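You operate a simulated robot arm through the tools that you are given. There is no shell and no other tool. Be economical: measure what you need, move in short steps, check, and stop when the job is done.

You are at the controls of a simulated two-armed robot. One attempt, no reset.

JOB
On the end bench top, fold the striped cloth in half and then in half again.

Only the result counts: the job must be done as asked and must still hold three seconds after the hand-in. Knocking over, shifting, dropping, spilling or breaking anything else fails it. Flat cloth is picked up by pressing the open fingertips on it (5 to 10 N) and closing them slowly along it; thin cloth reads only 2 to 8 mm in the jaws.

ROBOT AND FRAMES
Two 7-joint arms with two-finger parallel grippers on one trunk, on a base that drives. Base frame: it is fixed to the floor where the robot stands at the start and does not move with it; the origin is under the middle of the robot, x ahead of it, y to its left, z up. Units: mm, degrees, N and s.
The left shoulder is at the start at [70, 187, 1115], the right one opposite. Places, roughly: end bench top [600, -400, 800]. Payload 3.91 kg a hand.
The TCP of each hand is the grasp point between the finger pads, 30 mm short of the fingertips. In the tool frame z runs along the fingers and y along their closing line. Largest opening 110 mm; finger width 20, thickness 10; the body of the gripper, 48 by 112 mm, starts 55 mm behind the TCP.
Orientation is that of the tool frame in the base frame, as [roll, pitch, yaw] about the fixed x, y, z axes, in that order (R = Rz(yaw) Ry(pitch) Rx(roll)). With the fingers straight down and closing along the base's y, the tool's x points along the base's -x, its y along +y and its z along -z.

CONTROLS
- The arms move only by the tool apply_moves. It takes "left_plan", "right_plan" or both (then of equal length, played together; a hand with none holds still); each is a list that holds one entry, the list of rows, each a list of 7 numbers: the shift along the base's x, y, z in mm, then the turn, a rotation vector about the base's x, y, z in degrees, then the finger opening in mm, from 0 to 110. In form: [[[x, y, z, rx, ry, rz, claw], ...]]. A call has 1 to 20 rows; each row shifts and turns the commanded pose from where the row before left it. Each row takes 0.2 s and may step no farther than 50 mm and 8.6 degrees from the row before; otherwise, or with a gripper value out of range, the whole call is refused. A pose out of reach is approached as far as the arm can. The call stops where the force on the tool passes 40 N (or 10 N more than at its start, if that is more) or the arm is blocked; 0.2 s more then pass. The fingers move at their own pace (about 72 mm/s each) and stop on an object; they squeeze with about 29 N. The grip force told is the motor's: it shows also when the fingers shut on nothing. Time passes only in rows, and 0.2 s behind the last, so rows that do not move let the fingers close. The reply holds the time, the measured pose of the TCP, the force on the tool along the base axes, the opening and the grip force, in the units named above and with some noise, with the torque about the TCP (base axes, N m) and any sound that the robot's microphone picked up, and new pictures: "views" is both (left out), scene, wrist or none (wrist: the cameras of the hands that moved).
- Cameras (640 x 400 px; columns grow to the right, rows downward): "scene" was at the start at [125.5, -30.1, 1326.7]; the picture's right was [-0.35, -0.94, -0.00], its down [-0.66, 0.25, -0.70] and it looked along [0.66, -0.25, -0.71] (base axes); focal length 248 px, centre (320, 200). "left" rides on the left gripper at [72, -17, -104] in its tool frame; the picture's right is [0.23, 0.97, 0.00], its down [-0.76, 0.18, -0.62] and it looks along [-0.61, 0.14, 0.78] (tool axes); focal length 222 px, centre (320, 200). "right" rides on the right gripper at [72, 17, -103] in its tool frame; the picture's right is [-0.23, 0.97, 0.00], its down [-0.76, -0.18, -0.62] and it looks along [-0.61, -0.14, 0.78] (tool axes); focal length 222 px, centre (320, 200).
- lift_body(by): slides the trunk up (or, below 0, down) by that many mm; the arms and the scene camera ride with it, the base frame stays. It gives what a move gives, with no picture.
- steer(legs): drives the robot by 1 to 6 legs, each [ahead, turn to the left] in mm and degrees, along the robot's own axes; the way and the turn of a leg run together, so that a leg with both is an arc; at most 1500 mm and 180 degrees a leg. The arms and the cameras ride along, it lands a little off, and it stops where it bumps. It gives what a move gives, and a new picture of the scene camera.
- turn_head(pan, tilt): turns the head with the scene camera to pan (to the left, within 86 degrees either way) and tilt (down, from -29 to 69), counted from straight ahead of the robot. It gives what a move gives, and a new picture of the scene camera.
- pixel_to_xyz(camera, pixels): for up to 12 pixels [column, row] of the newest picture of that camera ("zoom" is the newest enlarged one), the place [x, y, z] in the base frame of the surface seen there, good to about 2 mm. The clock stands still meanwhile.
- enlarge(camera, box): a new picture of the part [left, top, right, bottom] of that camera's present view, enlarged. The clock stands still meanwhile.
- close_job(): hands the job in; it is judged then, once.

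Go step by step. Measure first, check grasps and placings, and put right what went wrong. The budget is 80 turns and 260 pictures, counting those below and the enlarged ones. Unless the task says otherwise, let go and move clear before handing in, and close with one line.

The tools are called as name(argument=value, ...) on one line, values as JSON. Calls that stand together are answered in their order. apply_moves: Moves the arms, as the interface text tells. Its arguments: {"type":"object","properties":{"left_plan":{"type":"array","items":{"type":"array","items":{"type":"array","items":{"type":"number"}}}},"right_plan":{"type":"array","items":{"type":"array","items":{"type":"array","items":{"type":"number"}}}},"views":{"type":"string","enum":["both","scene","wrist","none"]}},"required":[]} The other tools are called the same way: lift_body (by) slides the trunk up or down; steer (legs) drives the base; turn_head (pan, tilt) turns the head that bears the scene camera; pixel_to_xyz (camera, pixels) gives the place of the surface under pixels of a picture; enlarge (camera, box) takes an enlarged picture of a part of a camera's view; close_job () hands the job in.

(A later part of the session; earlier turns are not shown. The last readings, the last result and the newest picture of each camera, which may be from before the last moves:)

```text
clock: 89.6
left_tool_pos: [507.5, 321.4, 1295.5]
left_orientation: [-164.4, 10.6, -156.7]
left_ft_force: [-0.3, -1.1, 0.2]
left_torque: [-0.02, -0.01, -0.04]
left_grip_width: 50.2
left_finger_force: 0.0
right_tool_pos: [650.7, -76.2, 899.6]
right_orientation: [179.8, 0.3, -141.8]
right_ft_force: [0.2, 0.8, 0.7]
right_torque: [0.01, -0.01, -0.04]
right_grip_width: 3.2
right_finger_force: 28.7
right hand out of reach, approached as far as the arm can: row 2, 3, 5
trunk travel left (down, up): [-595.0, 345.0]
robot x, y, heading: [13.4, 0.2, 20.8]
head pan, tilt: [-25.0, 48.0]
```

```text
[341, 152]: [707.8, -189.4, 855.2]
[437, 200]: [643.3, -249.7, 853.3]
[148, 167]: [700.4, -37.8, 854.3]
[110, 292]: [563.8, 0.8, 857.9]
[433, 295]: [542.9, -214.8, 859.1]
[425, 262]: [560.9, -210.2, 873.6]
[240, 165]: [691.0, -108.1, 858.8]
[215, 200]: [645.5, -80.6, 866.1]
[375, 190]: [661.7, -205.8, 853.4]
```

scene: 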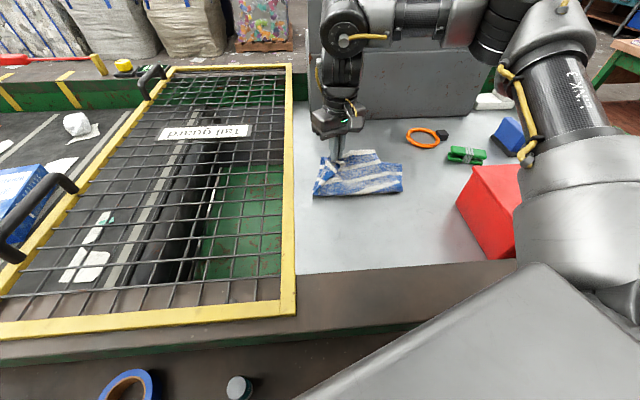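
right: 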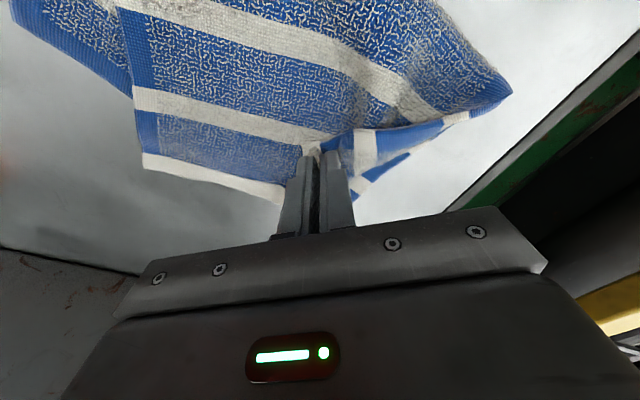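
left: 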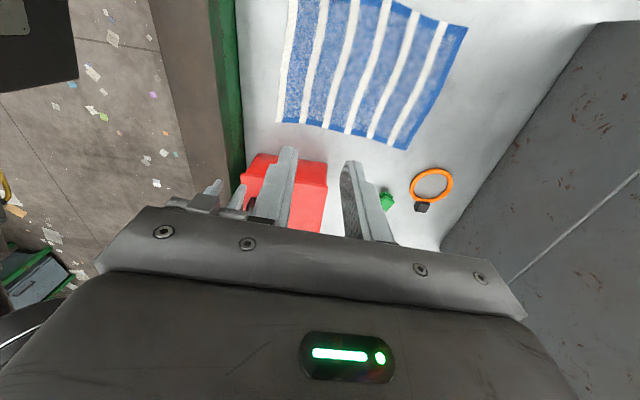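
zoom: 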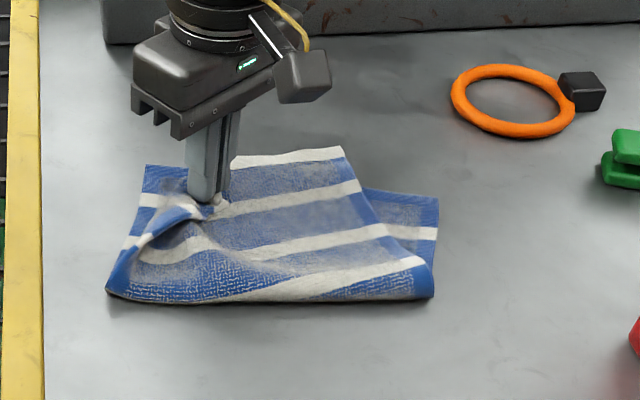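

The sheet rotated a bit, and the top's right corner is at (708,-189) while the bottom's is at (643,-250). I'll first finish the left corner, which needs to reach the bottom's far-left corner at (700,-38), using a small base advance and turn.

steer(legs=[[22, 1.5]])

enlarge(camera="scene", box=[290, 110, 450, 220])

```text
clock: 90.4
left_tool_pos: [514.4, 334.9, 1294.2]
left_orientation: [-164.5, 10.7, -155.8]
left_ft_force: [0.7, -0.1, 0.2]
left_torque: [-0.03, 0.0, 0.02]
left_grip_width: 50.1
left_finger_force: 0.0
right_tool_pos: [662.5, -59.5, 900.0]
right_orientation: [179.8, 0.3, -141.0]
right_ft_force: [0.0, 0.2, -0.1]
right_torque: [-0.02, 0.05, -0.08]
right_grip_width: 3.3
right_finger_force: 29.0
trunk travel left (down, up): [-595.0, 345.0]
robot x, y, heading: [26.0, 6.4, 21.4]
head pan, tilt: [-25.0, 48.0]
stopped in leg 1: the robot was blocked; the commanded pose is now the measured one
```

scene: 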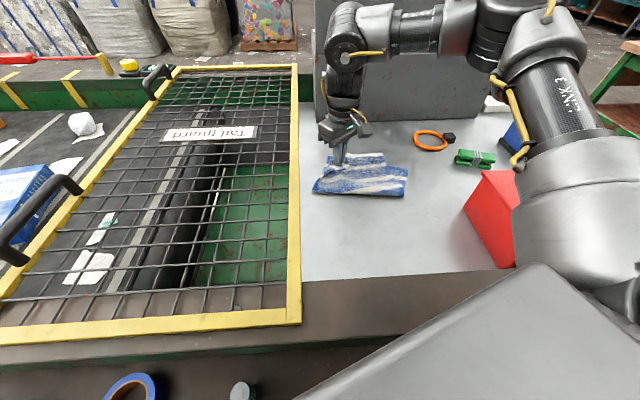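

```text
3.64 times, centred on (370, 165) of scene
```

zoom: 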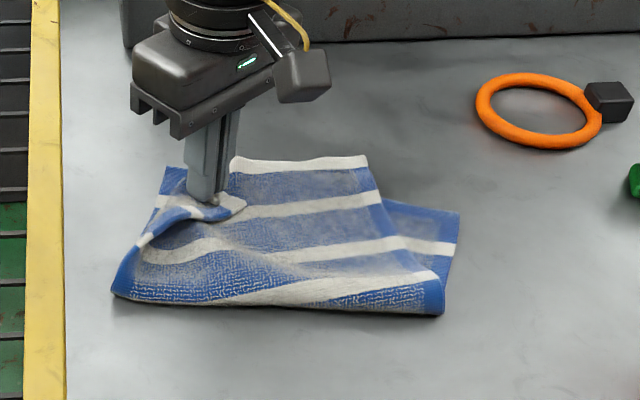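

The base is now blocked by the bench, so no more driving ahead. I'll release the corner here and see how it relaxes.

apply_moves(right_plan=[[[3, 2, -4, 0, 0, 0, 0], [3, 2, -3, 0, 0, 0, 0], [0, 0, 0, 0, 0, 0, 8], [0, 0, 0, 0, 0, 0, 16], [0, 0, 0, 0, 0, 0, 26], [0, 0, 20, 0, 0, 0, 26], [0, 0, 40, 0, 0, 0, 26], [-20, -20, 40, 0, 0, 0, 26], [-30, -30, 20, 0, 0, 0, 26], [-30, -30, 0, 0, 0, 0, 26], [-30, -30, 0, 0, 0, 0, 26]]], views="none")

steer(legs=[[-14, -8]])

enlarge(camera="scene", box=[270, 110, 430, 220])

```text
clock: 92.8
left_tool_pos: [511.1, 330.9, 1297.3]
left_orientation: [-164.5, 11.0, -155.7]
left_ft_force: [-0.6, -0.6, 0.2]
left_torque: [0.01, 0.01, 0.03]
left_grip_width: 50.0
left_finger_force: 0.0
right_tool_pos: [552.6, -175.7, 1016.0]
right_orientation: [179.8, 0.5, -140.9]
right_ft_force: [0.1, 0.2, -0.7]
right_torque: [0.04, 0.01, 0.01]
right_grip_width: 26.1
right_finger_force: 0.1
right hand out of reach, approached as far as the arm can: row 1, 2
trunk travel left (down, up): [-595.0, 345.0]
robot x, y, heading: [28.3, 4.9, 21.8]
head pan, tilt: [-25.0, 48.0]
```

```text
clock: 93.8
left_tool_pos: [539.4, 257.3, 1296.4]
left_orientation: [-164.6, 10.9, -163.9]
left_ft_force: [0.5, -0.3, -0.1]
left_torque: [0.03, -0.01, 0.0]
left_grip_width: 50.1
left_finger_force: 0.0
right_tool_pos: [511.0, -250.3, 1014.8]
right_orientation: [179.9, 0.3, -148.8]
right_ft_force: [0.3, -0.3, 0.0]
right_torque: [0.01, 0.02, -0.02]
right_grip_width: 26.0
right_finger_force: 0.1
trunk travel left (down, up): [-595.0, 345.0]
robot x, y, heading: [14.5, 1.1, 13.6]
head pan, tilt: [-25.0, 48.0]
```

scene: 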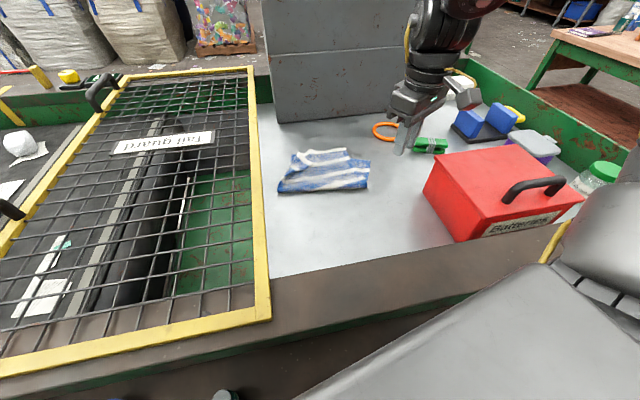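

```text
3.64 times, centred on (350, 165) of scene
```

zoom: 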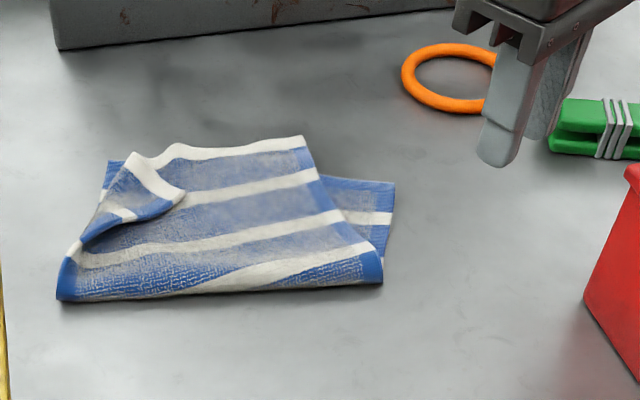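

The left corner has a dog-ear: its tip lies at zoom (183,196), and the top's right corner is at (303,138). Measuring.

pixel_to_xyz(camera="zoom", pixels=[[182, 193], [165, 200], [130, 156], [110, 165], [175, 147], [302, 140], [394, 185], [60, 295], [382, 280], [150, 180], [85, 238], [388, 225]])

```text
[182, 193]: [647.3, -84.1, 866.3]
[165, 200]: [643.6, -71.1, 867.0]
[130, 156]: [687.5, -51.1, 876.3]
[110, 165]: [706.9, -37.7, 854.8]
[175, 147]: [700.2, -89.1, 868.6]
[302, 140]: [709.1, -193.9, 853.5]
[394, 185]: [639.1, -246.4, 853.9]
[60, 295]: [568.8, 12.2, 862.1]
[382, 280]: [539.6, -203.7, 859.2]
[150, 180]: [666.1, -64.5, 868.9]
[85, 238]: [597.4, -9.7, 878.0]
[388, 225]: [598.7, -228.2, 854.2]
```

The top layer is skewed; its right corner at (709,-194) overhangs onto bare bench, so it's easy to grasp. I'll pick it there (TCP ≈(694,-174), closing along y) to bring it back over the bottom's corner at (639,-246).

apply_moves(right_plan=[[[18, 8, -5, 0, 0, -3, 30], [18, 8, -5, 0, 0, -3, 30], [18, 8, -5, 0, 0, -3, 30], [18, 8, -5, 0, 0, -3, 30], [18, 8, -5, 0, 0, -3, 30], [18, 8, -5, 0, 0, -3, 30], [18, 8, -10, 0, 0, -3, 30], [18, 7, -15, 0, 0, 0, 30], [18, 7, -15, 0, 0, 0, 30], [18, 6, -15, 0, 0, 0, 30], [0, 0, 0, 0, 0, 0, 30]]])

```text
clock: 96.2
left_tool_pos: [540.6, 258.3, 1296.1]
left_orientation: [-164.5, 10.9, -163.8]
left_ft_force: [0.2, 0.4, 0.8]
left_torque: [0.06, 0.01, 0.01]
left_grip_width: 50.3
left_finger_force: 0.0
right_tool_pos: [674.8, -189.4, 927.7]
right_orientation: [179.8, 0.6, -169.9]
right_ft_force: [0.1, -0.6, 0.2]
right_torque: [-0.01, 0.02, 0.01]
right_grip_width: 30.0
right_finger_force: 0.1
right hand out of reach, approached as far as the arm can: row 9, 10
trunk travel left (down, up): [-595.0, 345.0]
robot x, y, heading: [11.9, 4.3, 13.6]
head pan, tilt: [-25.0, 48.0]
```

scene: 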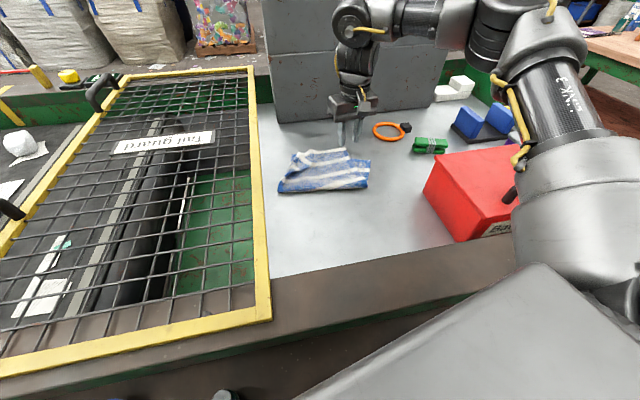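
right: 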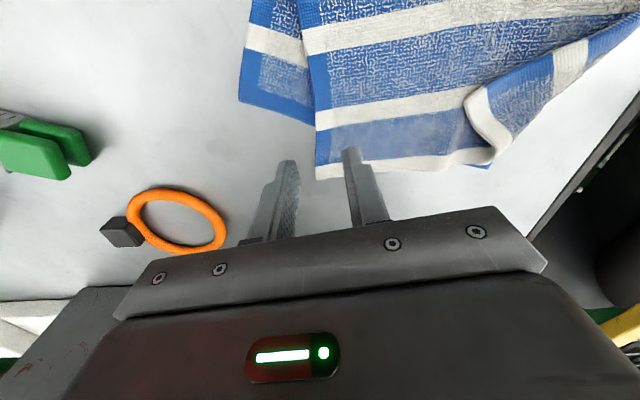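

I'll measure the corner from the wrist view to aim precisely.

pixel_to_xyz(camera="right", pixels=[[319, 176], [330, 165], [490, 160], [495, 155], [470, 100], [316, 120], [250, 100], [340, 140], [640, 20], [420, 160]])

```text
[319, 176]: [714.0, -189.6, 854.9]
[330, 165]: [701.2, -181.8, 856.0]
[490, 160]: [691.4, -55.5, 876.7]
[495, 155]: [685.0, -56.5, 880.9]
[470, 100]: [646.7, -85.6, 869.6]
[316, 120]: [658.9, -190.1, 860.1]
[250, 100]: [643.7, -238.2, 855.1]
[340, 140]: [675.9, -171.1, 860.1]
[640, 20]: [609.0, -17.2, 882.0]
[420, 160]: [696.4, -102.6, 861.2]
```

Corner at (713,-190). I'll grip at about (678,-171) — single layer on the bench — so shift y +18 and descend.

apply_moves(right_plan=[[[2, 9, 0, 0, 0, 0, 30], [2, 9, 0, 0, 0, 0, 30], [0, 0, -15, 0, 0, 0, 30], [0, 0, -15, 0, 0, 0, 30], [0, 0, -8, 0, 0, 0, 30], [0, 0, -3, 0, 0, 0, 30], [0, 0, 0, 0, 0, 0, 30]]], views="wrist")

```text
clock: 97.8
left_tool_pos: [540.5, 258.1, 1296.1]
left_orientation: [-164.4, 10.9, -163.7]
left_ft_force: [-0.2, 0.3, -0.2]
left_torque: [0.01, -0.01, 0.0]
left_grip_width: 49.9
left_finger_force: 0.1
right_tool_pos: [665.9, -182.7, 888.2]
right_orientation: [179.9, 0.4, -170.0]
right_ft_force: [0.2, 0.1, 0.6]
right_torque: [0.03, 0.0, 0.01]
right_grip_width: 30.2
right_finger_force: 0.0
right hand out of reach, approached as far as the arm can: row 1, 2, 5
trunk travel left (down, up): [-595.0, 345.0]
robot x, y, heading: [15.1, 0.8, 13.5]
head pan, tilt: [-25.0, 48.0]
```

right: 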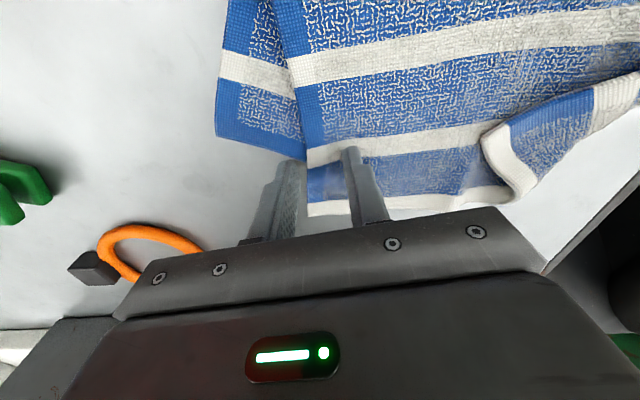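

The left finger is just off the side edge. A 1° base turn shifts the hand about +11 mm in y; then I'll press.

steer(legs=[[0, 1.1]])

apply_moves(right_plan=[[[0, 0, -2, 0, 0, 0, 30], [0, 0, -2, 0, 0, 0, 30], [0, 0, 0, 0, 0, 0, 30]]], views="wrist")

```text
clock: 98.6
left_tool_pos: [535.4, 266.5, 1296.5]
left_orientation: [-164.6, 10.9, -162.7]
left_ft_force: [0.4, 0.4, -0.2]
left_torque: [0.02, 0.01, 0.01]
left_grip_width: 49.9
left_finger_force: 0.2
right_tool_pos: [668.6, -171.6, 886.9]
right_orientation: [179.6, 0.5, -168.7]
right_ft_force: [0.4, -0.2, 1.0]
right_torque: [0.04, 0.0, -0.01]
right_grip_width: 30.2
right_finger_force: 0.0
trunk travel left (down, up): [-595.0, 345.0]
robot x, y, heading: [10.0, 2.1, 14.5]
head pan, tilt: [-25.0, 48.0]
```

scene: 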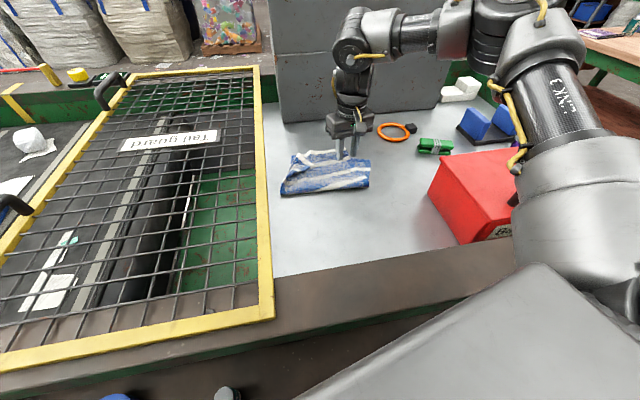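

```text
clock: 99.4
left_tool_pos: [535.1, 267.9, 1296.6]
left_orientation: [-164.6, 10.9, -162.7]
left_ft_force: [0.0, -0.8, 0.3]
left_torque: [-0.01, 0.02, 0.04]
left_grip_width: 50.4
left_finger_force: 0.1
right_tool_pos: [667.4, -170.1, 885.9]
right_orientation: [179.8, 0.7, -168.9]
right_ft_force: [1.1, 0.2, 8.2]
right_torque: [0.2, 0.03, -0.03]
right_grip_width: 30.0
right_finger_force: 0.0
trunk travel left (down, up): [-595.0, 345.0]
robot x, y, heading: [15.8, 1.2, 14.5]
head pan, tilt: [-25.0, 48.0]
```

right: 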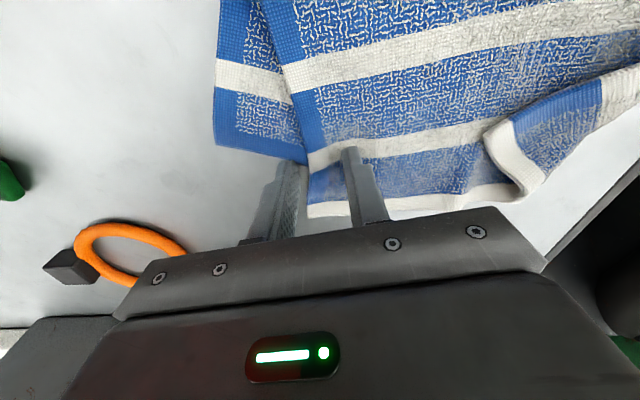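

Contact 8 N. I'll close slowly.

apply_moves(right_plan=[[[0, 0, 0, 0, 0, 0, 27], [0, 0, 0, 0, 0, 0, 24], [0, 0, 0, 0, 0, 0, 21], [0, 0, 0, 0, 0, 0, 18], [0, 0, 0, 0, 0, 0, 15], [0, 0, 0, 0, 0, 0, 12], [0, 0, 0, 0, 0, 0, 9], [0, 0, 0, 0, 0, 0, 6], [0, 0, 0, 0, 0, 0, 3], [0, 0, 0, 0, 0, 0, 0], [0, 0, 0, 0, 0, 0, 0]]], views="wrist")

```text
clock: 101.8
left_tool_pos: [534.0, 268.8, 1296.1]
left_orientation: [-164.4, 11.0, -162.7]
left_ft_force: [0.1, 0.4, 0.3]
left_torque: [-0.01, -0.03, 0.02]
left_grip_width: 50.1
left_finger_force: 0.1
right_tool_pos: [667.6, -171.2, 885.2]
right_orientation: [179.8, 0.6, -168.7]
right_ft_force: [-1.0, 1.1, 10.2]
right_torque: [0.12, 0.05, -0.03]
right_grip_width: 5.8
right_finger_force: 29.1
trunk travel left (down, up): [-595.0, 345.0]
robot x, y, heading: [9.5, 4.3, 14.7]
head pan, tilt: [-25.0, 48.0]
```

right: 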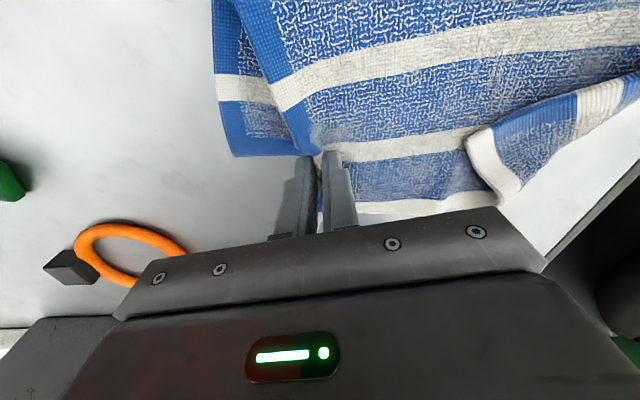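

Caught (5.8 mm). I'll lift 20 mm and carry it by about (-72,-56) to lay the corner on the bottom's far-right corner.

apply_moves(right_plan=[[[0, 0, 8, 0, 0, 0, 0], [0, 0, 12, 0, 0, 0, 0], [-8, -6, 5, 0, 0, 0, 0], [-10, -8, 0, 0, 0, 0, 0], [-10, -8, 0, 0, 0, 0, 0], [-10, -8, 0, 0, 0, 0, 0], [-10, -8, 0, 0, 0, 0, 0], [-10, -8, 0, 0, 0, 0, 0], [-10, -6, -5, 0, 0, 0, 0], [-4, -4, -8, 0, 0, 0, 0], [0, 0, 0, 0, 0, 0, 0]]], views="wrist")

enlarge(camera="scene", box=[270, 110, 430, 220])

```text
clock: 104.2
left_tool_pos: [534.5, 268.1, 1295.1]
left_orientation: [-164.5, 10.9, -162.8]
left_ft_force: [-0.9, 0.1, -0.2]
left_torque: [0.0, -0.05, -0.02]
left_grip_width: 49.9
left_finger_force: 0.0
right_tool_pos: [595.6, -226.9, 895.7]
right_orientation: [179.7, 0.5, -168.7]
right_ft_force: [0.6, -0.5, 0.1]
right_torque: [0.0, 0.0, -0.02]
right_grip_width: 5.6
right_finger_force: 29.0
trunk travel left (down, up): [-595.0, 345.0]
robot x, y, heading: [15.6, 1.1, 14.4]
head pan, tilt: [-25.0, 48.0]
```

right: 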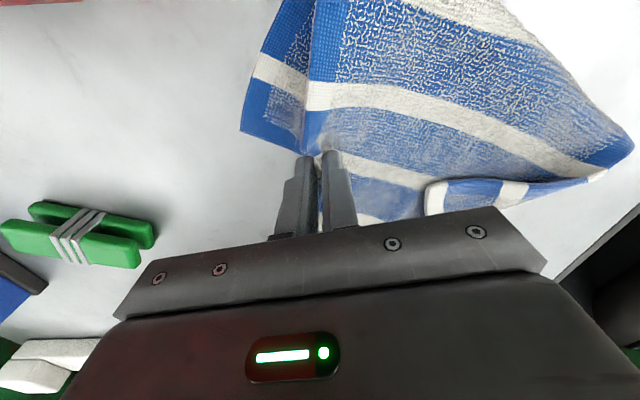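

```text
3.64 times, centred on (350, 165) of scene
```

zoom: 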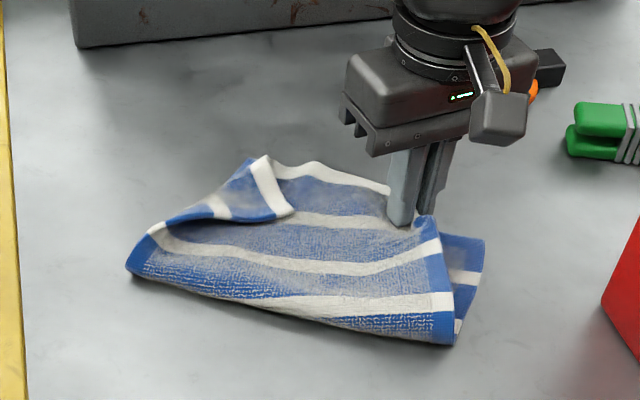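

The whole cloth slid along, because it clings to itself more than to the bench. Measuring the present layout before peeling the corner higher.

pixel_to_xyz(camera="zoom", pixels=[[484, 241], [454, 342], [129, 270], [252, 161], [292, 212], [388, 192], [318, 165], [438, 240], [240, 165], [205, 185]])

```text
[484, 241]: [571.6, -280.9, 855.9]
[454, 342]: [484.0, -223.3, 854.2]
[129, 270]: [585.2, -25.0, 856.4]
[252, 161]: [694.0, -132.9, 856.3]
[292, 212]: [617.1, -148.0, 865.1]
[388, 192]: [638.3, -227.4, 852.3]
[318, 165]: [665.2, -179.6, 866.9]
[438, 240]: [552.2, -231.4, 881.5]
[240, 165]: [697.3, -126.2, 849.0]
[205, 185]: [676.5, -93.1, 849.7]
```

I'll peel the corner up and back toward the crease first (to about (508,-205), 65 mm higher), then lay it outward at (548,-243) so only the top layer moves.

apply_moves(right_plan=[[[-10, 2, 15, 0, 0, 0, 0], [-14, 4, 15, 0, 0, 0, 0], [-16, 4, 14, 0, 0, 0, 0], [-16, 4, 10, 0, 0, 0, 0], [-16, 4, 8, 0, 0, 0, 0], [-14, 4, 4, 0, 0, 0, 0], [0, 0, 0, 0, 0, 0, 0], [4, -6, 0, 0, 0, 0, 0], [6, -8, -6, 0, 0, 0, 0], [8, -8, -12, 0, 0, 0, 0], [8, -8, -16, 0, 0, 0, 0], [8, -7, -16, 0, 0, 0, 0], [5, -3, -14, 0, 0, 0, 0], [0, 0, 0, 0, 0, 0, 0]]], views="none")

enlarge(camera="scene", box=[270, 120, 430, 230])

```text
clock: 107.2
left_tool_pos: [534.9, 267.9, 1296.6]
left_orientation: [-164.5, 10.9, -162.7]
left_ft_force: [-0.1, 0.4, 0.2]
left_torque: [0.02, 0.01, 0.0]
left_grip_width: 49.9
left_finger_force: 0.0
right_tool_pos: [549.7, -245.0, 896.6]
right_orientation: [179.8, 0.5, -168.8]
right_ft_force: [0.5, -0.6, 2.7]
right_torque: [0.0, -0.02, 0.01]
right_grip_width: 5.3
right_finger_force: 28.8
trunk travel left (down, up): [-595.0, 345.0]
robot x, y, heading: [14.3, 1.5, 14.5]
head pan, tilt: [-25.0, 48.0]
```

```text
3.64 times, centred on (350, 175) of scene
```

zoom: 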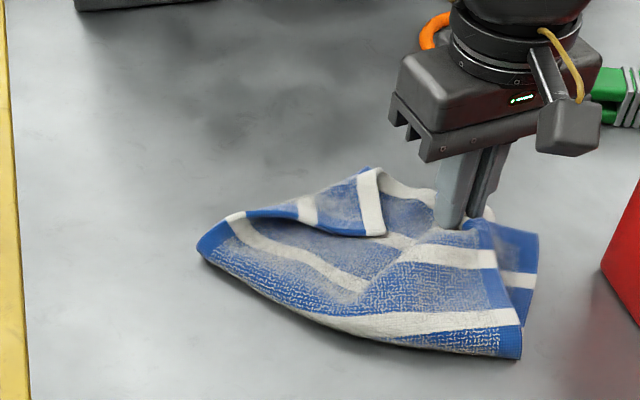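

The right side is nearly aligned now. I'll release here and retreat for a clear look.

apply_moves(right_plan=[[[0, 0, -2, 0, 0, 0, 0], [0, 0, 0, 0, 0, 0, 10], [0, 0, 0, 0, 0, 0, 18], [0, 0, 0, 0, 0, 0, 24], [0, 0, 20, 0, 0, 0, 24], [0, 0, 40, 0, 0, 0, 24], [0, -20, 40, 0, 0, 0, 24], [0, -45, 20, 0, 0, 0, 24], [0, -45, 0, 0, 0, 0, 24], [0, -45, 0, 0, 0, 0, 24]]], views="none")

enlarge(camera="scene", box=[270, 120, 430, 230])

```text
clock: 109.4
left_tool_pos: [535.5, 266.8, 1297.2]
left_orientation: [-164.6, 10.9, -162.8]
left_ft_force: [0.0, -1.3, -0.1]
left_torque: [0.02, -0.01, 0.04]
left_grip_width: 50.0
left_finger_force: 0.0
right_tool_pos: [549.4, -401.0, 1013.9]
right_orientation: [179.8, 0.5, -168.7]
right_ft_force: [0.6, -0.9, -0.6]
right_torque: [0.04, -0.01, 0.03]
right_grip_width: 24.1
right_finger_force: 0.0
trunk travel left (down, up): [-595.0, 345.0]
robot x, y, heading: [15.3, 0.8, 14.4]
head pan, tilt: [-25.0, 48.0]
```

```text
3.64 times, centred on (350, 175) of scene
```

zoom: 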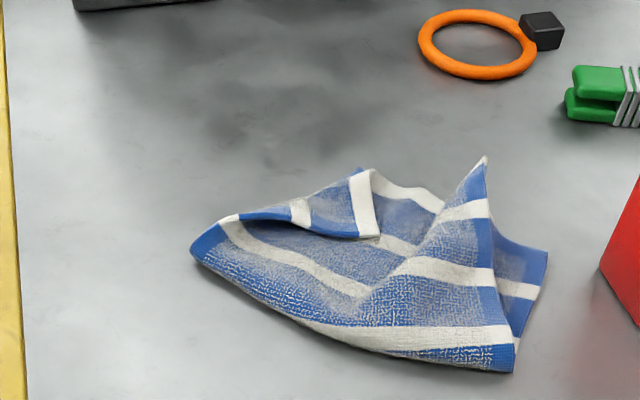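

The right corner tip stands up at (483,160), and the left dog-ear tip is at (380,236). I'll measure before unflipping the dog-ear.

pixel_to_xyz(camera="zoom", pixels=[[378, 234], [362, 228], [355, 173], [368, 172], [440, 207], [484, 160], [547, 253], [512, 370], [193, 250], [330, 200], [300, 212], [493, 262]])

enlarge(camera="scene", box=[305, 145, 420, 225])

```text
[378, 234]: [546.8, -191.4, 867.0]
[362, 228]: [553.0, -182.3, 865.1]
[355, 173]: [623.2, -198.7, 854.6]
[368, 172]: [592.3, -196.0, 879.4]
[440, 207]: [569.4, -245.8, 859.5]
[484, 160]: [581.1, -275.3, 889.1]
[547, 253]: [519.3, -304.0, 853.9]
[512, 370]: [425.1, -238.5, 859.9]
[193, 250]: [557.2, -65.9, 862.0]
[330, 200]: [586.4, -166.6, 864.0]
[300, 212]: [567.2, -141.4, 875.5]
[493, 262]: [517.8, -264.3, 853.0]
```

```text
5.00 times, centred on (362, 185) of scene
```

zoom: 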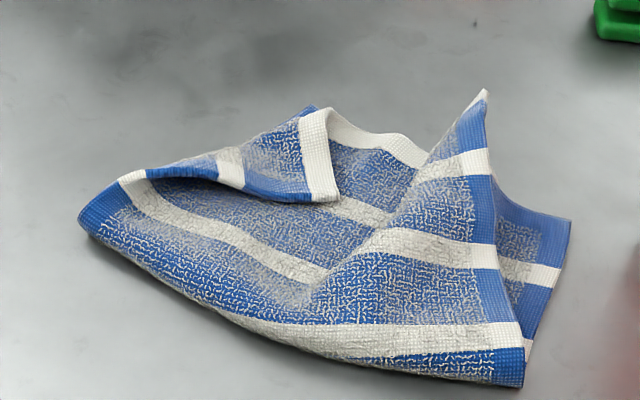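

The cloth is bunched because the left end trails behind. I'll grip the dog-ear tip near (566,-180), at yaw ≈-149, and pull it out toward the far left to unflip it and stretch the fold.

apply_moves(right_plan=[[[2, 24, 0, 0, 0, 2, 22], [2, 24, 0, 0, 0, 2, 22], [2, 24, 0, 0, 0, 2, 22], [2, 24, 0, 0, 0, 2, 22], [2, 24, 0, 0, 0, 2, 22], [2, 24, 0, 0, 0, 2, 22], [2, 24, -10, 0, 0, 2, 22], [2, 24, -30, 0, 0, 2, 22], [1, 20, -30, 0, 0, 2, 22], [0, 9, -25, 0, 0, 2, 22], [0, 0, 0, 0, 0, 0, 22]]], views="wrist")

```text
clock: 111.8
left_tool_pos: [534.0, 267.9, 1296.7]
left_orientation: [-164.6, 10.9, -162.8]
left_ft_force: [-0.1, 0.6, 0.1]
left_torque: [0.03, 0.02, -0.01]
left_grip_width: 50.0
left_finger_force: 0.0
right_tool_pos: [567.8, -177.3, 920.7]
right_orientation: [179.8, 0.5, -148.8]
right_ft_force: [-0.1, 0.1, -0.1]
right_torque: [0.0, 0.01, -0.01]
right_grip_width: 22.0
right_finger_force: 0.1
trunk travel left (down, up): [-595.0, 345.0]
robot x, y, heading: [10.6, -0.3, 14.7]
head pan, tilt: [-25.0, 48.0]
```

right: 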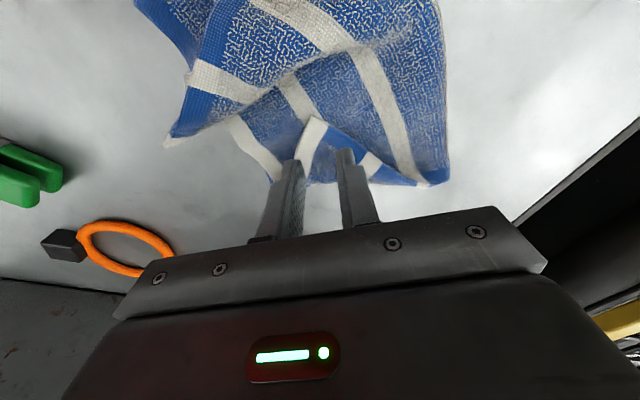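

The wrist view shows the dog-ear tip at (314,120). I'll measure it and its edges.

pixel_to_xyz(camera="right", pixels=[[314, 121], [318, 135], [332, 132], [305, 145], [365, 155], [430, 183], [275, 178], [168, 142], [285, 165]])

```text
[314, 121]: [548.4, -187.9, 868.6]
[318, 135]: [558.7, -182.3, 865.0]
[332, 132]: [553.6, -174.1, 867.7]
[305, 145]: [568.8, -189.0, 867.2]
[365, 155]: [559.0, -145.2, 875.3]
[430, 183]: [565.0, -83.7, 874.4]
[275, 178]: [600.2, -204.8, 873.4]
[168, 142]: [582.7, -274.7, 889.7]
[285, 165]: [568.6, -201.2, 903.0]
```

Aim is right. Descending to press.

apply_moves(right_plan=[[[-1, -1, -10, 0, 0, 0, 24], [-1, -1, -9, 0, 0, 0, 24], [0, 0, -4, 0, 0, 0, 24], [0, 0, -4, 0, 0, 0, 24], [0, 0, -3, 0, 0, 0, 24], [0, 0, 0, 0, 0, 0, 24]]], views="wrist")

```text
clock: 113.2
left_tool_pos: [534.4, 267.9, 1295.9]
left_orientation: [-164.5, 10.9, -162.7]
left_ft_force: [0.2, 0.6, 0.0]
left_torque: [-0.04, -0.01, -0.02]
left_grip_width: 50.2
left_finger_force: 0.0
right_tool_pos: [565.0, -178.8, 890.5]
right_orientation: [179.8, 0.4, -148.8]
right_ft_force: [-0.4, 0.4, 1.9]
right_torque: [0.02, -0.01, -0.03]
right_grip_width: 24.0
right_finger_force: 0.0
trunk travel left (down, up): [-595.0, 345.0]
robot x, y, heading: [12.8, 0.6, 14.5]
head pan, tilt: [-25.0, 48.0]
```

right: 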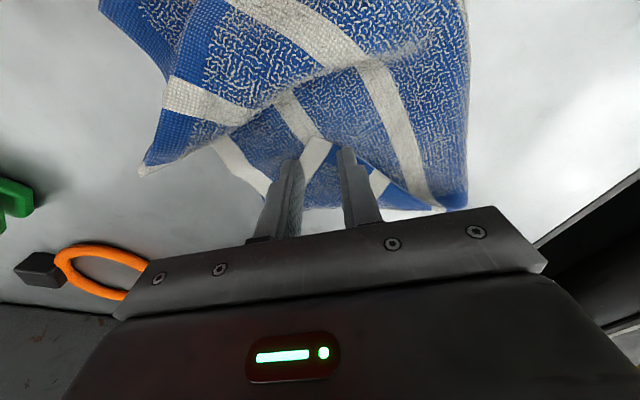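

Light contact (1.9 N); press 2–3 mm more and close slowly.

apply_moves(right_plan=[[[0, 0, -2, 0, 0, 0, 24], [0, 0, -1, 0, 0, 0, 24], [0, 0, 0, 0, 0, 0, 21], [0, 0, 0, 0, 0, 0, 18], [0, 0, 0, 0, 0, 0, 15], [0, 0, 0, 0, 0, 0, 12], [0, 0, 0, 0, 0, 0, 9], [0, 0, 0, 0, 0, 0, 6], [0, 0, 0, 0, 0, 0, 3], [0, 0, 0, 0, 0, 0, 0], [0, 0, 0, 0, 0, 0, 0]]], views="wrist")

```text
clock: 115.6
left_tool_pos: [534.7, 267.7, 1296.0]
left_orientation: [-164.6, 11.0, -162.7]
left_ft_force: [-0.8, 0.4, 0.6]
left_torque: [0.0, -0.01, 0.0]
left_grip_width: 50.2
left_finger_force: 0.1
right_tool_pos: [563.7, -179.7, 888.3]
right_orientation: [179.9, 0.6, -148.8]
right_ft_force: [0.0, -0.8, 7.4]
right_torque: [0.02, 0.0, -0.01]
right_grip_width: 2.6
right_finger_force: 29.0
trunk travel left (down, up): [-595.0, 345.0]
robot x, y, heading: [10.7, 3.0, 14.6]
head pan, tilt: [-25.0, 48.0]
```

right: 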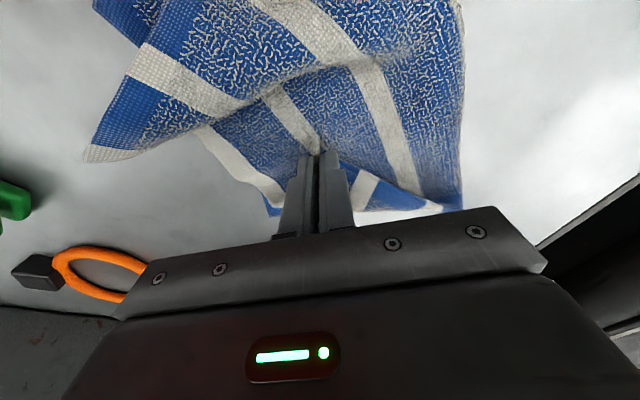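

Caught 2.6 mm. I'll lift it 60 mm and start carrying it outward to see whether the flap unflips.

apply_moves(right_plan=[[[0, 0, 12, 0, 0, 0, 0], [2, 2, 15, 0, 0, 0, 0], [6, 4, 15, 0, 0, 0, 0], [10, 4, 12, 0, 0, 0, 0], [10, 4, 8, 0, 0, 0, 0], [10, 4, 0, 0, 0, 0, 0], [10, 4, 0, 0, 0, 0, 0], [10, 4, 0, 0, 0, 0, 0], [0, 0, 0, 0, 0, 0, 0]]], views="wrist")

enlarge(camera="scene", box=[270, 110, 430, 220])

```text
clock: 117.6
left_tool_pos: [533.8, 266.7, 1296.7]
left_orientation: [-164.5, 10.9, -162.6]
left_ft_force: [0.5, 0.3, -0.3]
left_torque: [-0.01, -0.03, -0.02]
left_grip_width: 50.2
left_finger_force: 0.0
right_tool_pos: [622.5, -154.2, 949.9]
right_orientation: [179.8, 0.5, -148.9]
right_ft_force: [-0.8, -0.2, 0.9]
right_torque: [-0.03, -0.01, 0.0]
right_grip_width: 2.1
right_finger_force: 28.8
trunk travel left (down, up): [-595.0, 345.0]
robot x, y, heading: [14.1, 2.5, 14.6]
head pan, tilt: [-25.0, 48.0]
```

right: 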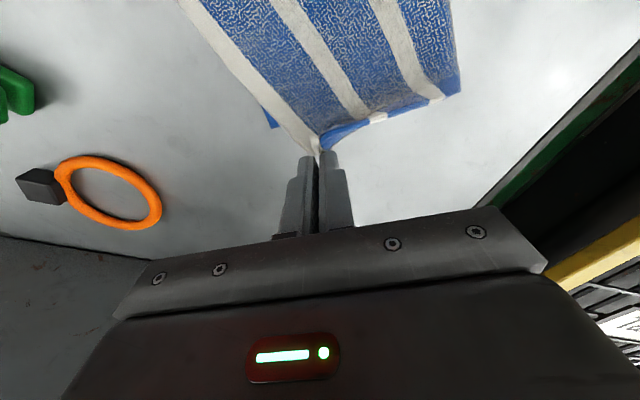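

```text
3.64 times, centred on (350, 165) of scene
```

zoom: 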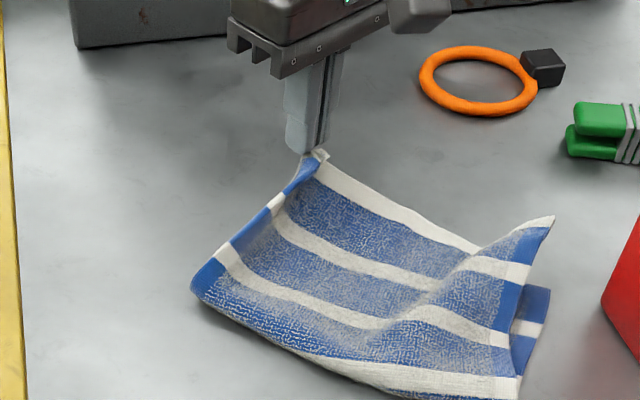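

Excellent — the dog-ear is undone and the white edge runs nearly straight. Let me measure the bottom corner peeking at right-view (271,123) and the right corner.

pixel_to_xyz(camera="right", pixels=[[272, 126], [268, 110], [320, 150], [458, 90], [200, 10]])

pixel_to_xyz(camera="zoom", pixels=[[552, 218], [549, 292], [518, 395], [193, 287], [478, 248], [320, 165], [400, 212], [520, 345]])

```text
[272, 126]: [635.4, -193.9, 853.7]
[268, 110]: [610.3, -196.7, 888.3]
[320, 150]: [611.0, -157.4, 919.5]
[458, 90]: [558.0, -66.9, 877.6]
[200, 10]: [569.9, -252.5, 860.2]
```

```text
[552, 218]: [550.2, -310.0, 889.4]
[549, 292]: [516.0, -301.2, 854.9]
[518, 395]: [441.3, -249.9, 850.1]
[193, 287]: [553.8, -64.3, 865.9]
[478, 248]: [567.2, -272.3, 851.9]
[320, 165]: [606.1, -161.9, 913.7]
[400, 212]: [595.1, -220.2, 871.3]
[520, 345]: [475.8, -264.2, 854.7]
```

Bottom far-left corner is at (635,-194), and the bottom is still bunched about 55 mm along its far edge. I'll lay the held corner on it, press lightly, and drag both layers together along (+0.74,+0.67) to stretch them.

apply_moves(right_plan=[[[-2, -12, -14, 0, 0, 0, 0], [-2, -12, -14, 0, 0, 0, 0], [-2, -12, -14, 0, 0, 0, 0], [0, 0, -10, 0, 0, 0, 0], [0, 0, -6, 0, 0, 0, 0], [0, 0, -3, 0, 0, 0, 0], [8, 7, 0, 0, 0, 0, 0], [8, 7, 0, 0, 0, 0, 0], [8, 7, 0, 0, 0, 0, 0], [8, 7, 0, 0, 0, 0, 0], [0, 0, 0, 0, 0, 0, 0]]], views="wrist")

enlarge(camera="scene", box=[270, 110, 430, 220])

```text
clock: 120.0
left_tool_pos: [533.9, 266.2, 1297.3]
left_orientation: [-164.5, 10.8, -162.6]
left_ft_force: [0.6, -0.2, 1.2]
left_torque: [0.01, -0.01, 0.0]
left_grip_width: 50.2
left_finger_force: 0.1
right_tool_pos: [648.2, -161.5, 889.3]
right_orientation: [179.8, 0.6, -148.8]
right_ft_force: [0.4, -0.1, 3.3]
right_torque: [0.0, 0.05, 0.0]
right_grip_width: 2.3
right_finger_force: 29.5
trunk travel left (down, up): [-595.0, 345.0]
robot x, y, heading: [12.1, 0.4, 14.7]
head pan, tilt: [-25.0, 48.0]
```

right: 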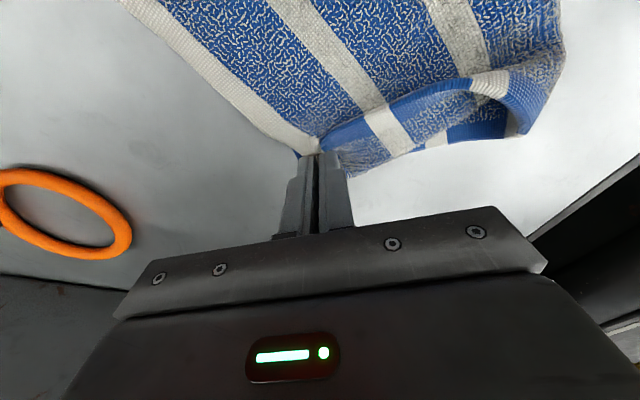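

```text
3.64 times, centred on (350, 165) of scene
```

zoom: 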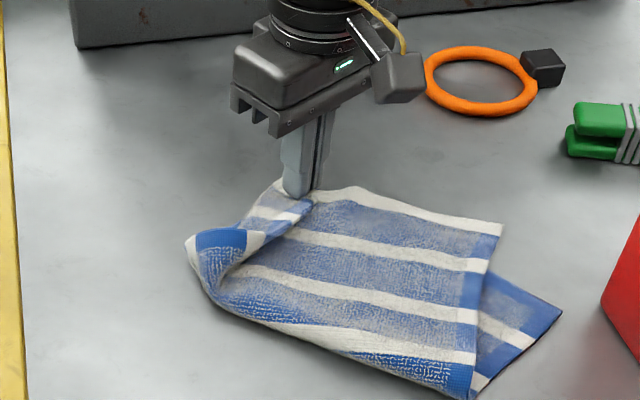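

Much flatter, with the top's right corner now at zoom (502,228) and the bottom's at (560,308). Measuring.

pixel_to_xyz(camera="zoom", pixels=[[500, 230], [558, 310], [470, 392], [190, 243], [280, 186], [245, 222], [210, 300], [350, 190], [480, 340]])

pixel_to_xyz(camera="right", pixels=[[300, 152], [355, 172], [430, 145], [515, 135], [545, 85], [125, 5]])

```text
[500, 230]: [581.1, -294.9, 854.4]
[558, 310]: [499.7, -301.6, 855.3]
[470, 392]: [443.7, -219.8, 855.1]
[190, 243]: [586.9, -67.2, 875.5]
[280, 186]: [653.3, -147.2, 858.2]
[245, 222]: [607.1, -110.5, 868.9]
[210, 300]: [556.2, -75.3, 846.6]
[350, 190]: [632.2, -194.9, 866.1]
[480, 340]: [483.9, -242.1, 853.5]
```

```text
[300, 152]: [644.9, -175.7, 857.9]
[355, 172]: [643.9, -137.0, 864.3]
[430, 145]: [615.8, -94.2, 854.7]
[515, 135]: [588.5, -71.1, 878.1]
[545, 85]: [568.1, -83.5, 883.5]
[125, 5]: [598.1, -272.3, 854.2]
```

The bottom far edge is now stretched properly: (653,-147) to (500,-302) = 218 mm. The top's right corner at (581,-295) needs to come back to (500,-302). I'll release the left corner and go over the right one, aiming at (570,-273) with yaw -119.

apply_moves(right_plan=[[[0, 0, 0, 0, 0, 0, 10], [0, 0, 0, 0, 0, 0, 20], [0, 0, 0, 0, 0, 0, 28], [0, 0, 25, 0, 0, 0, 30], [0, 0, 35, 0, 0, 0, 30], [-13, -18, 0, 0, 0, 5, 30], [-13, -18, 0, 0, 0, 5, 30], [-13, -18, 0, 0, 0, 5, 30], [-13, -19, 0, 0, 0, 5, 30], [-13, -19, 0, 0, 0, 5, 30], [-13, -19, 0, 0, 0, 5, 30], [0, 0, -20, 0, 0, 0, 30], [0, 0, -20, 0, 0, 0, 30], [0, 0, -8, 0, 0, 0, 30], [0, 0, 0, 0, 0, 0, 30]]], views="wrist")

enlarge(camera="scene", box=[270, 110, 430, 220])

```text
clock: 123.2
left_tool_pos: [534.6, 267.8, 1296.4]
left_orientation: [-164.5, 10.9, -162.7]
left_ft_force: [-0.7, -0.5, -0.4]
left_torque: [0.02, 0.02, -0.01]
left_grip_width: 50.0
left_finger_force: 0.1
right_tool_pos: [569.5, -273.9, 898.7]
right_orientation: [179.8, 0.5, -118.8]
right_ft_force: [0.0, -0.3, 0.2]
right_torque: [0.01, 0.0, 0.02]
right_grip_width: 30.0
right_finger_force: 0.0
trunk travel left (down, up): [-595.0, 345.0]
robot x, y, heading: [13.0, 2.7, 14.7]
head pan, tilt: [-25.0, 48.0]
```

right: 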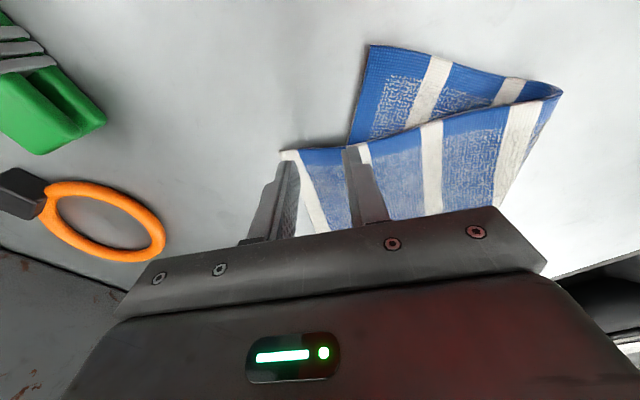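

```text
3.64 times, centred on (350, 165) of scene
```

zoom: 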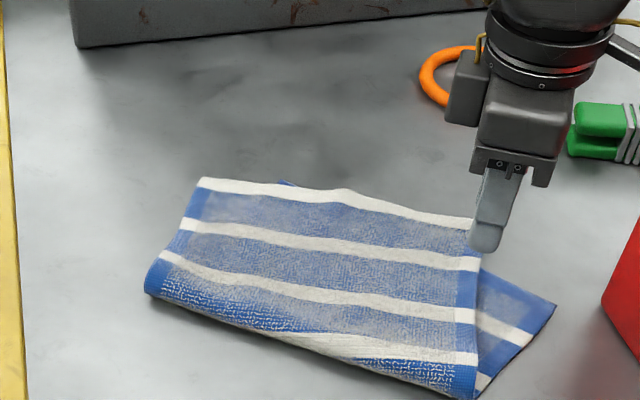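

Very clean now: a flat top layer, only skewed against the bottom. Measuring both layers' corners.

pixel_to_xyz(camera="zoom", pixels=[[201, 183], [287, 184], [470, 222], [553, 307], [150, 288], [468, 390], [345, 193], [488, 375], [520, 285]])

pixel_to_xyz(camera="right", pixels=[[285, 155], [372, 50], [350, 140], [560, 95], [300, 160]])

```text
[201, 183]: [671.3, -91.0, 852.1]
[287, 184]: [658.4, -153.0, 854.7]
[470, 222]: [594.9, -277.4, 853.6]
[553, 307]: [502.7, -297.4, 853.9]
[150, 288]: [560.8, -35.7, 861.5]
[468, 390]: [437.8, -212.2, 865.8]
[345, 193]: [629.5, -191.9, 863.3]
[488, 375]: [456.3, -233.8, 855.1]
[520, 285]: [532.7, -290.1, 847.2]
```

```text
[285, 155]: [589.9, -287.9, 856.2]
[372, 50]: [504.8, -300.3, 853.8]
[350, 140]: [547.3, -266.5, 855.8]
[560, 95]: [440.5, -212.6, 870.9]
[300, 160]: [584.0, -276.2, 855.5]
```

Corner gaps: top right (590,-288) vs bottom right (504,-300); top left (671,-91) vs bottom left (658,-153). I'm above the top right corner, so I'll press and grip it.

apply_moves(right_plan=[[[0, 0, -9, 0, 0, 0, 30], [0, 0, -3, 0, 0, 0, 30], [0, 0, -2, 0, 0, 0, 30], [0, 0, 0, 0, 0, 0, 30]]], views="none")

```text
clock: 124.2
left_tool_pos: [535.1, 267.4, 1296.5]
left_orientation: [-164.5, 10.8, -162.7]
left_ft_force: [0.4, 0.1, -0.1]
left_torque: [-0.03, 0.03, -0.01]
left_grip_width: 50.1
left_finger_force: 0.1
right_tool_pos: [570.7, -273.5, 886.3]
right_orientation: [179.8, 0.5, -118.7]
right_ft_force: [-0.2, 0.5, 1.6]
right_torque: [0.01, 0.02, 0.01]
right_grip_width: 30.0
right_finger_force: 0.3
trunk travel left (down, up): [-595.0, 345.0]
robot x, y, heading: [11.9, 1.0, 14.7]
head pan, tilt: [-25.0, 48.0]
```

apply_moves(right_plan=[[[0, 0, -2, 0, 0, 0, 30], [0, 0, -0.5, 0, 0, 0, 30], [0, 0, 0, 0, 0, 0, 27], [0, 0, 0, 0, 0, 0, 24], [0, 0, 0, 0, 0, 0, 21], [0, 0, 0, 0, 0, 0, 18], [0, 0, 0, 0, 0, 0, 15], [0, 0, 0, 0, 0, 0, 12], [0, 0, 0, 0, 0, 0, 9], [0, 0, 0, 0, 0, 0, 6], [0, 0, 0, 0, 0, 0, 3], [0, 0, 0, 0, 0, 0, 0], [0, 0, 0, 0, 0, 0, 0]]], views="wrist")

```text
clock: 127.0
left_tool_pos: [534.3, 268.0, 1297.2]
left_orientation: [-164.4, 10.9, -162.7]
left_ft_force: [0.0, 0.5, -0.5]
left_torque: [0.02, 0.0, 0.0]
left_grip_width: 50.3
left_finger_force: 0.0
right_tool_pos: [568.4, -272.8, 884.9]
right_orientation: [179.8, 0.6, -118.9]
right_ft_force: [-1.3, 0.1, 4.7]
right_torque: [0.07, 0.09, 0.0]
right_grip_width: 3.5
right_finger_force: 28.7
trunk travel left (down, up): [-595.0, 345.0]
robot x, y, heading: [12.6, 8.1, 14.6]
head pan, tilt: [-25.0, 48.0]
5 turns are left
```

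right: 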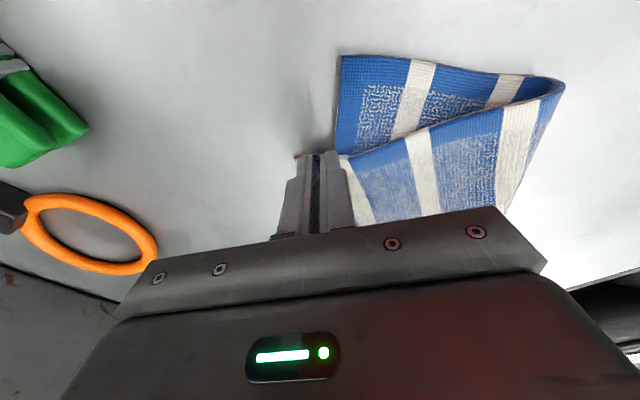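

Caught (3.5 mm); only 5 turns remain. I'll peel this corner up and lay it on the bottom's right corner, release, retreat and measure the crease all in this turn.

apply_moves(right_plan=[[[-2, 2, 14, 0, 0, 0, 0], [-8, 4, 18, 0, 0, 0, 0], [-10, 4, 18, 0, 0, 0, 0], [-12, 4, 12, 0, 0, 0, 0], [-12, 2, 4, 0, 0, 0, 0], [-8, -4, 0, 0, 0, 0, 0], [-6, -6, -12, 0, 0, 0, 0], [-4, -4, -16, 0, 0, 0, 0], [-2, -2, -16, 0, 0, 0, 0], [-2, -1, -12, 0, 0, 0, 0], [0, 0, -3, 0, 0, 0, 0], [0, 0, 0, 0, 0, 0, 8], [0, 0, 0, 0, 0, 0, 16], [0, 0, 0, 0, 0, 0, 26], [0, 0, 0, 0, 0, 0, 28], [0, 0, 25, 0, 0, 0, 28], [0, 0, 40, 0, 0, 0, 28], [0, -30, 30, 0, 0, 0, 28], [0, -42, 20, 0, 0, 0, 28], [0, -45, 0, 0, 0, 0, 28]]], views="none")

enlarge(camera="scene", box=[270, 110, 430, 220])

pixel_to_xyz(camera="zoom", pixels=[[150, 288], [200, 310], [250, 330], [300, 345], [350, 360], [400, 375], [280, 310], [320, 325], [200, 185], [345, 193], [470, 260], [550, 307]])

```text
clock: 131.2
left_tool_pos: [534.8, 265.6, 1296.8]
left_orientation: [-164.6, 10.9, -162.7]
left_ft_force: [0.1, -0.6, 0.8]
left_torque: [0.02, 0.01, -0.02]
left_grip_width: 50.0
left_finger_force: 0.0
right_tool_pos: [503.9, -393.1, 1006.3]
right_orientation: [179.7, 0.5, -118.8]
right_ft_force: [-0.7, 0.4, -0.3]
right_torque: [0.03, 0.01, -0.02]
right_grip_width: 27.8
right_finger_force: 0.1
trunk travel left (down, up): [-595.0, 345.0]
robot x, y, heading: [8.8, 4.2, 14.6]
head pan, tilt: [-25.0, 48.0]
```

```text
3.64 times, centred on (350, 165) of scene
```

zoom: 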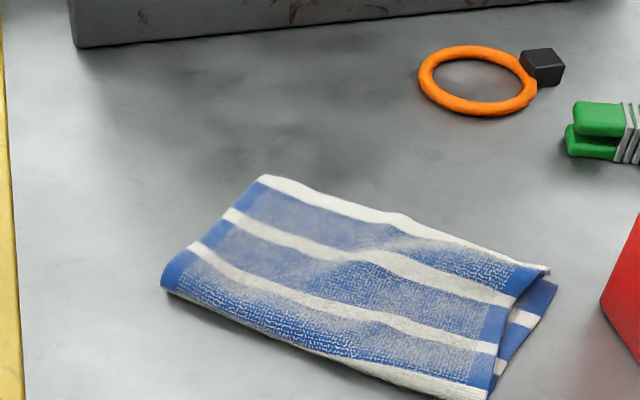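

```text
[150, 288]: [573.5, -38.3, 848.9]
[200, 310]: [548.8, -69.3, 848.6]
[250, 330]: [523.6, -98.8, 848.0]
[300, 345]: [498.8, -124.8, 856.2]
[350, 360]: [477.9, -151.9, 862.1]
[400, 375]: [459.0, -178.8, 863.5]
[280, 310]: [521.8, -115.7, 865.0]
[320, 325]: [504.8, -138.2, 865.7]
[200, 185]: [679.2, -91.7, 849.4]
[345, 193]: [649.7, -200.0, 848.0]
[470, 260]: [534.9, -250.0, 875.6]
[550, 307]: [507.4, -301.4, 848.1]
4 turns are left
```

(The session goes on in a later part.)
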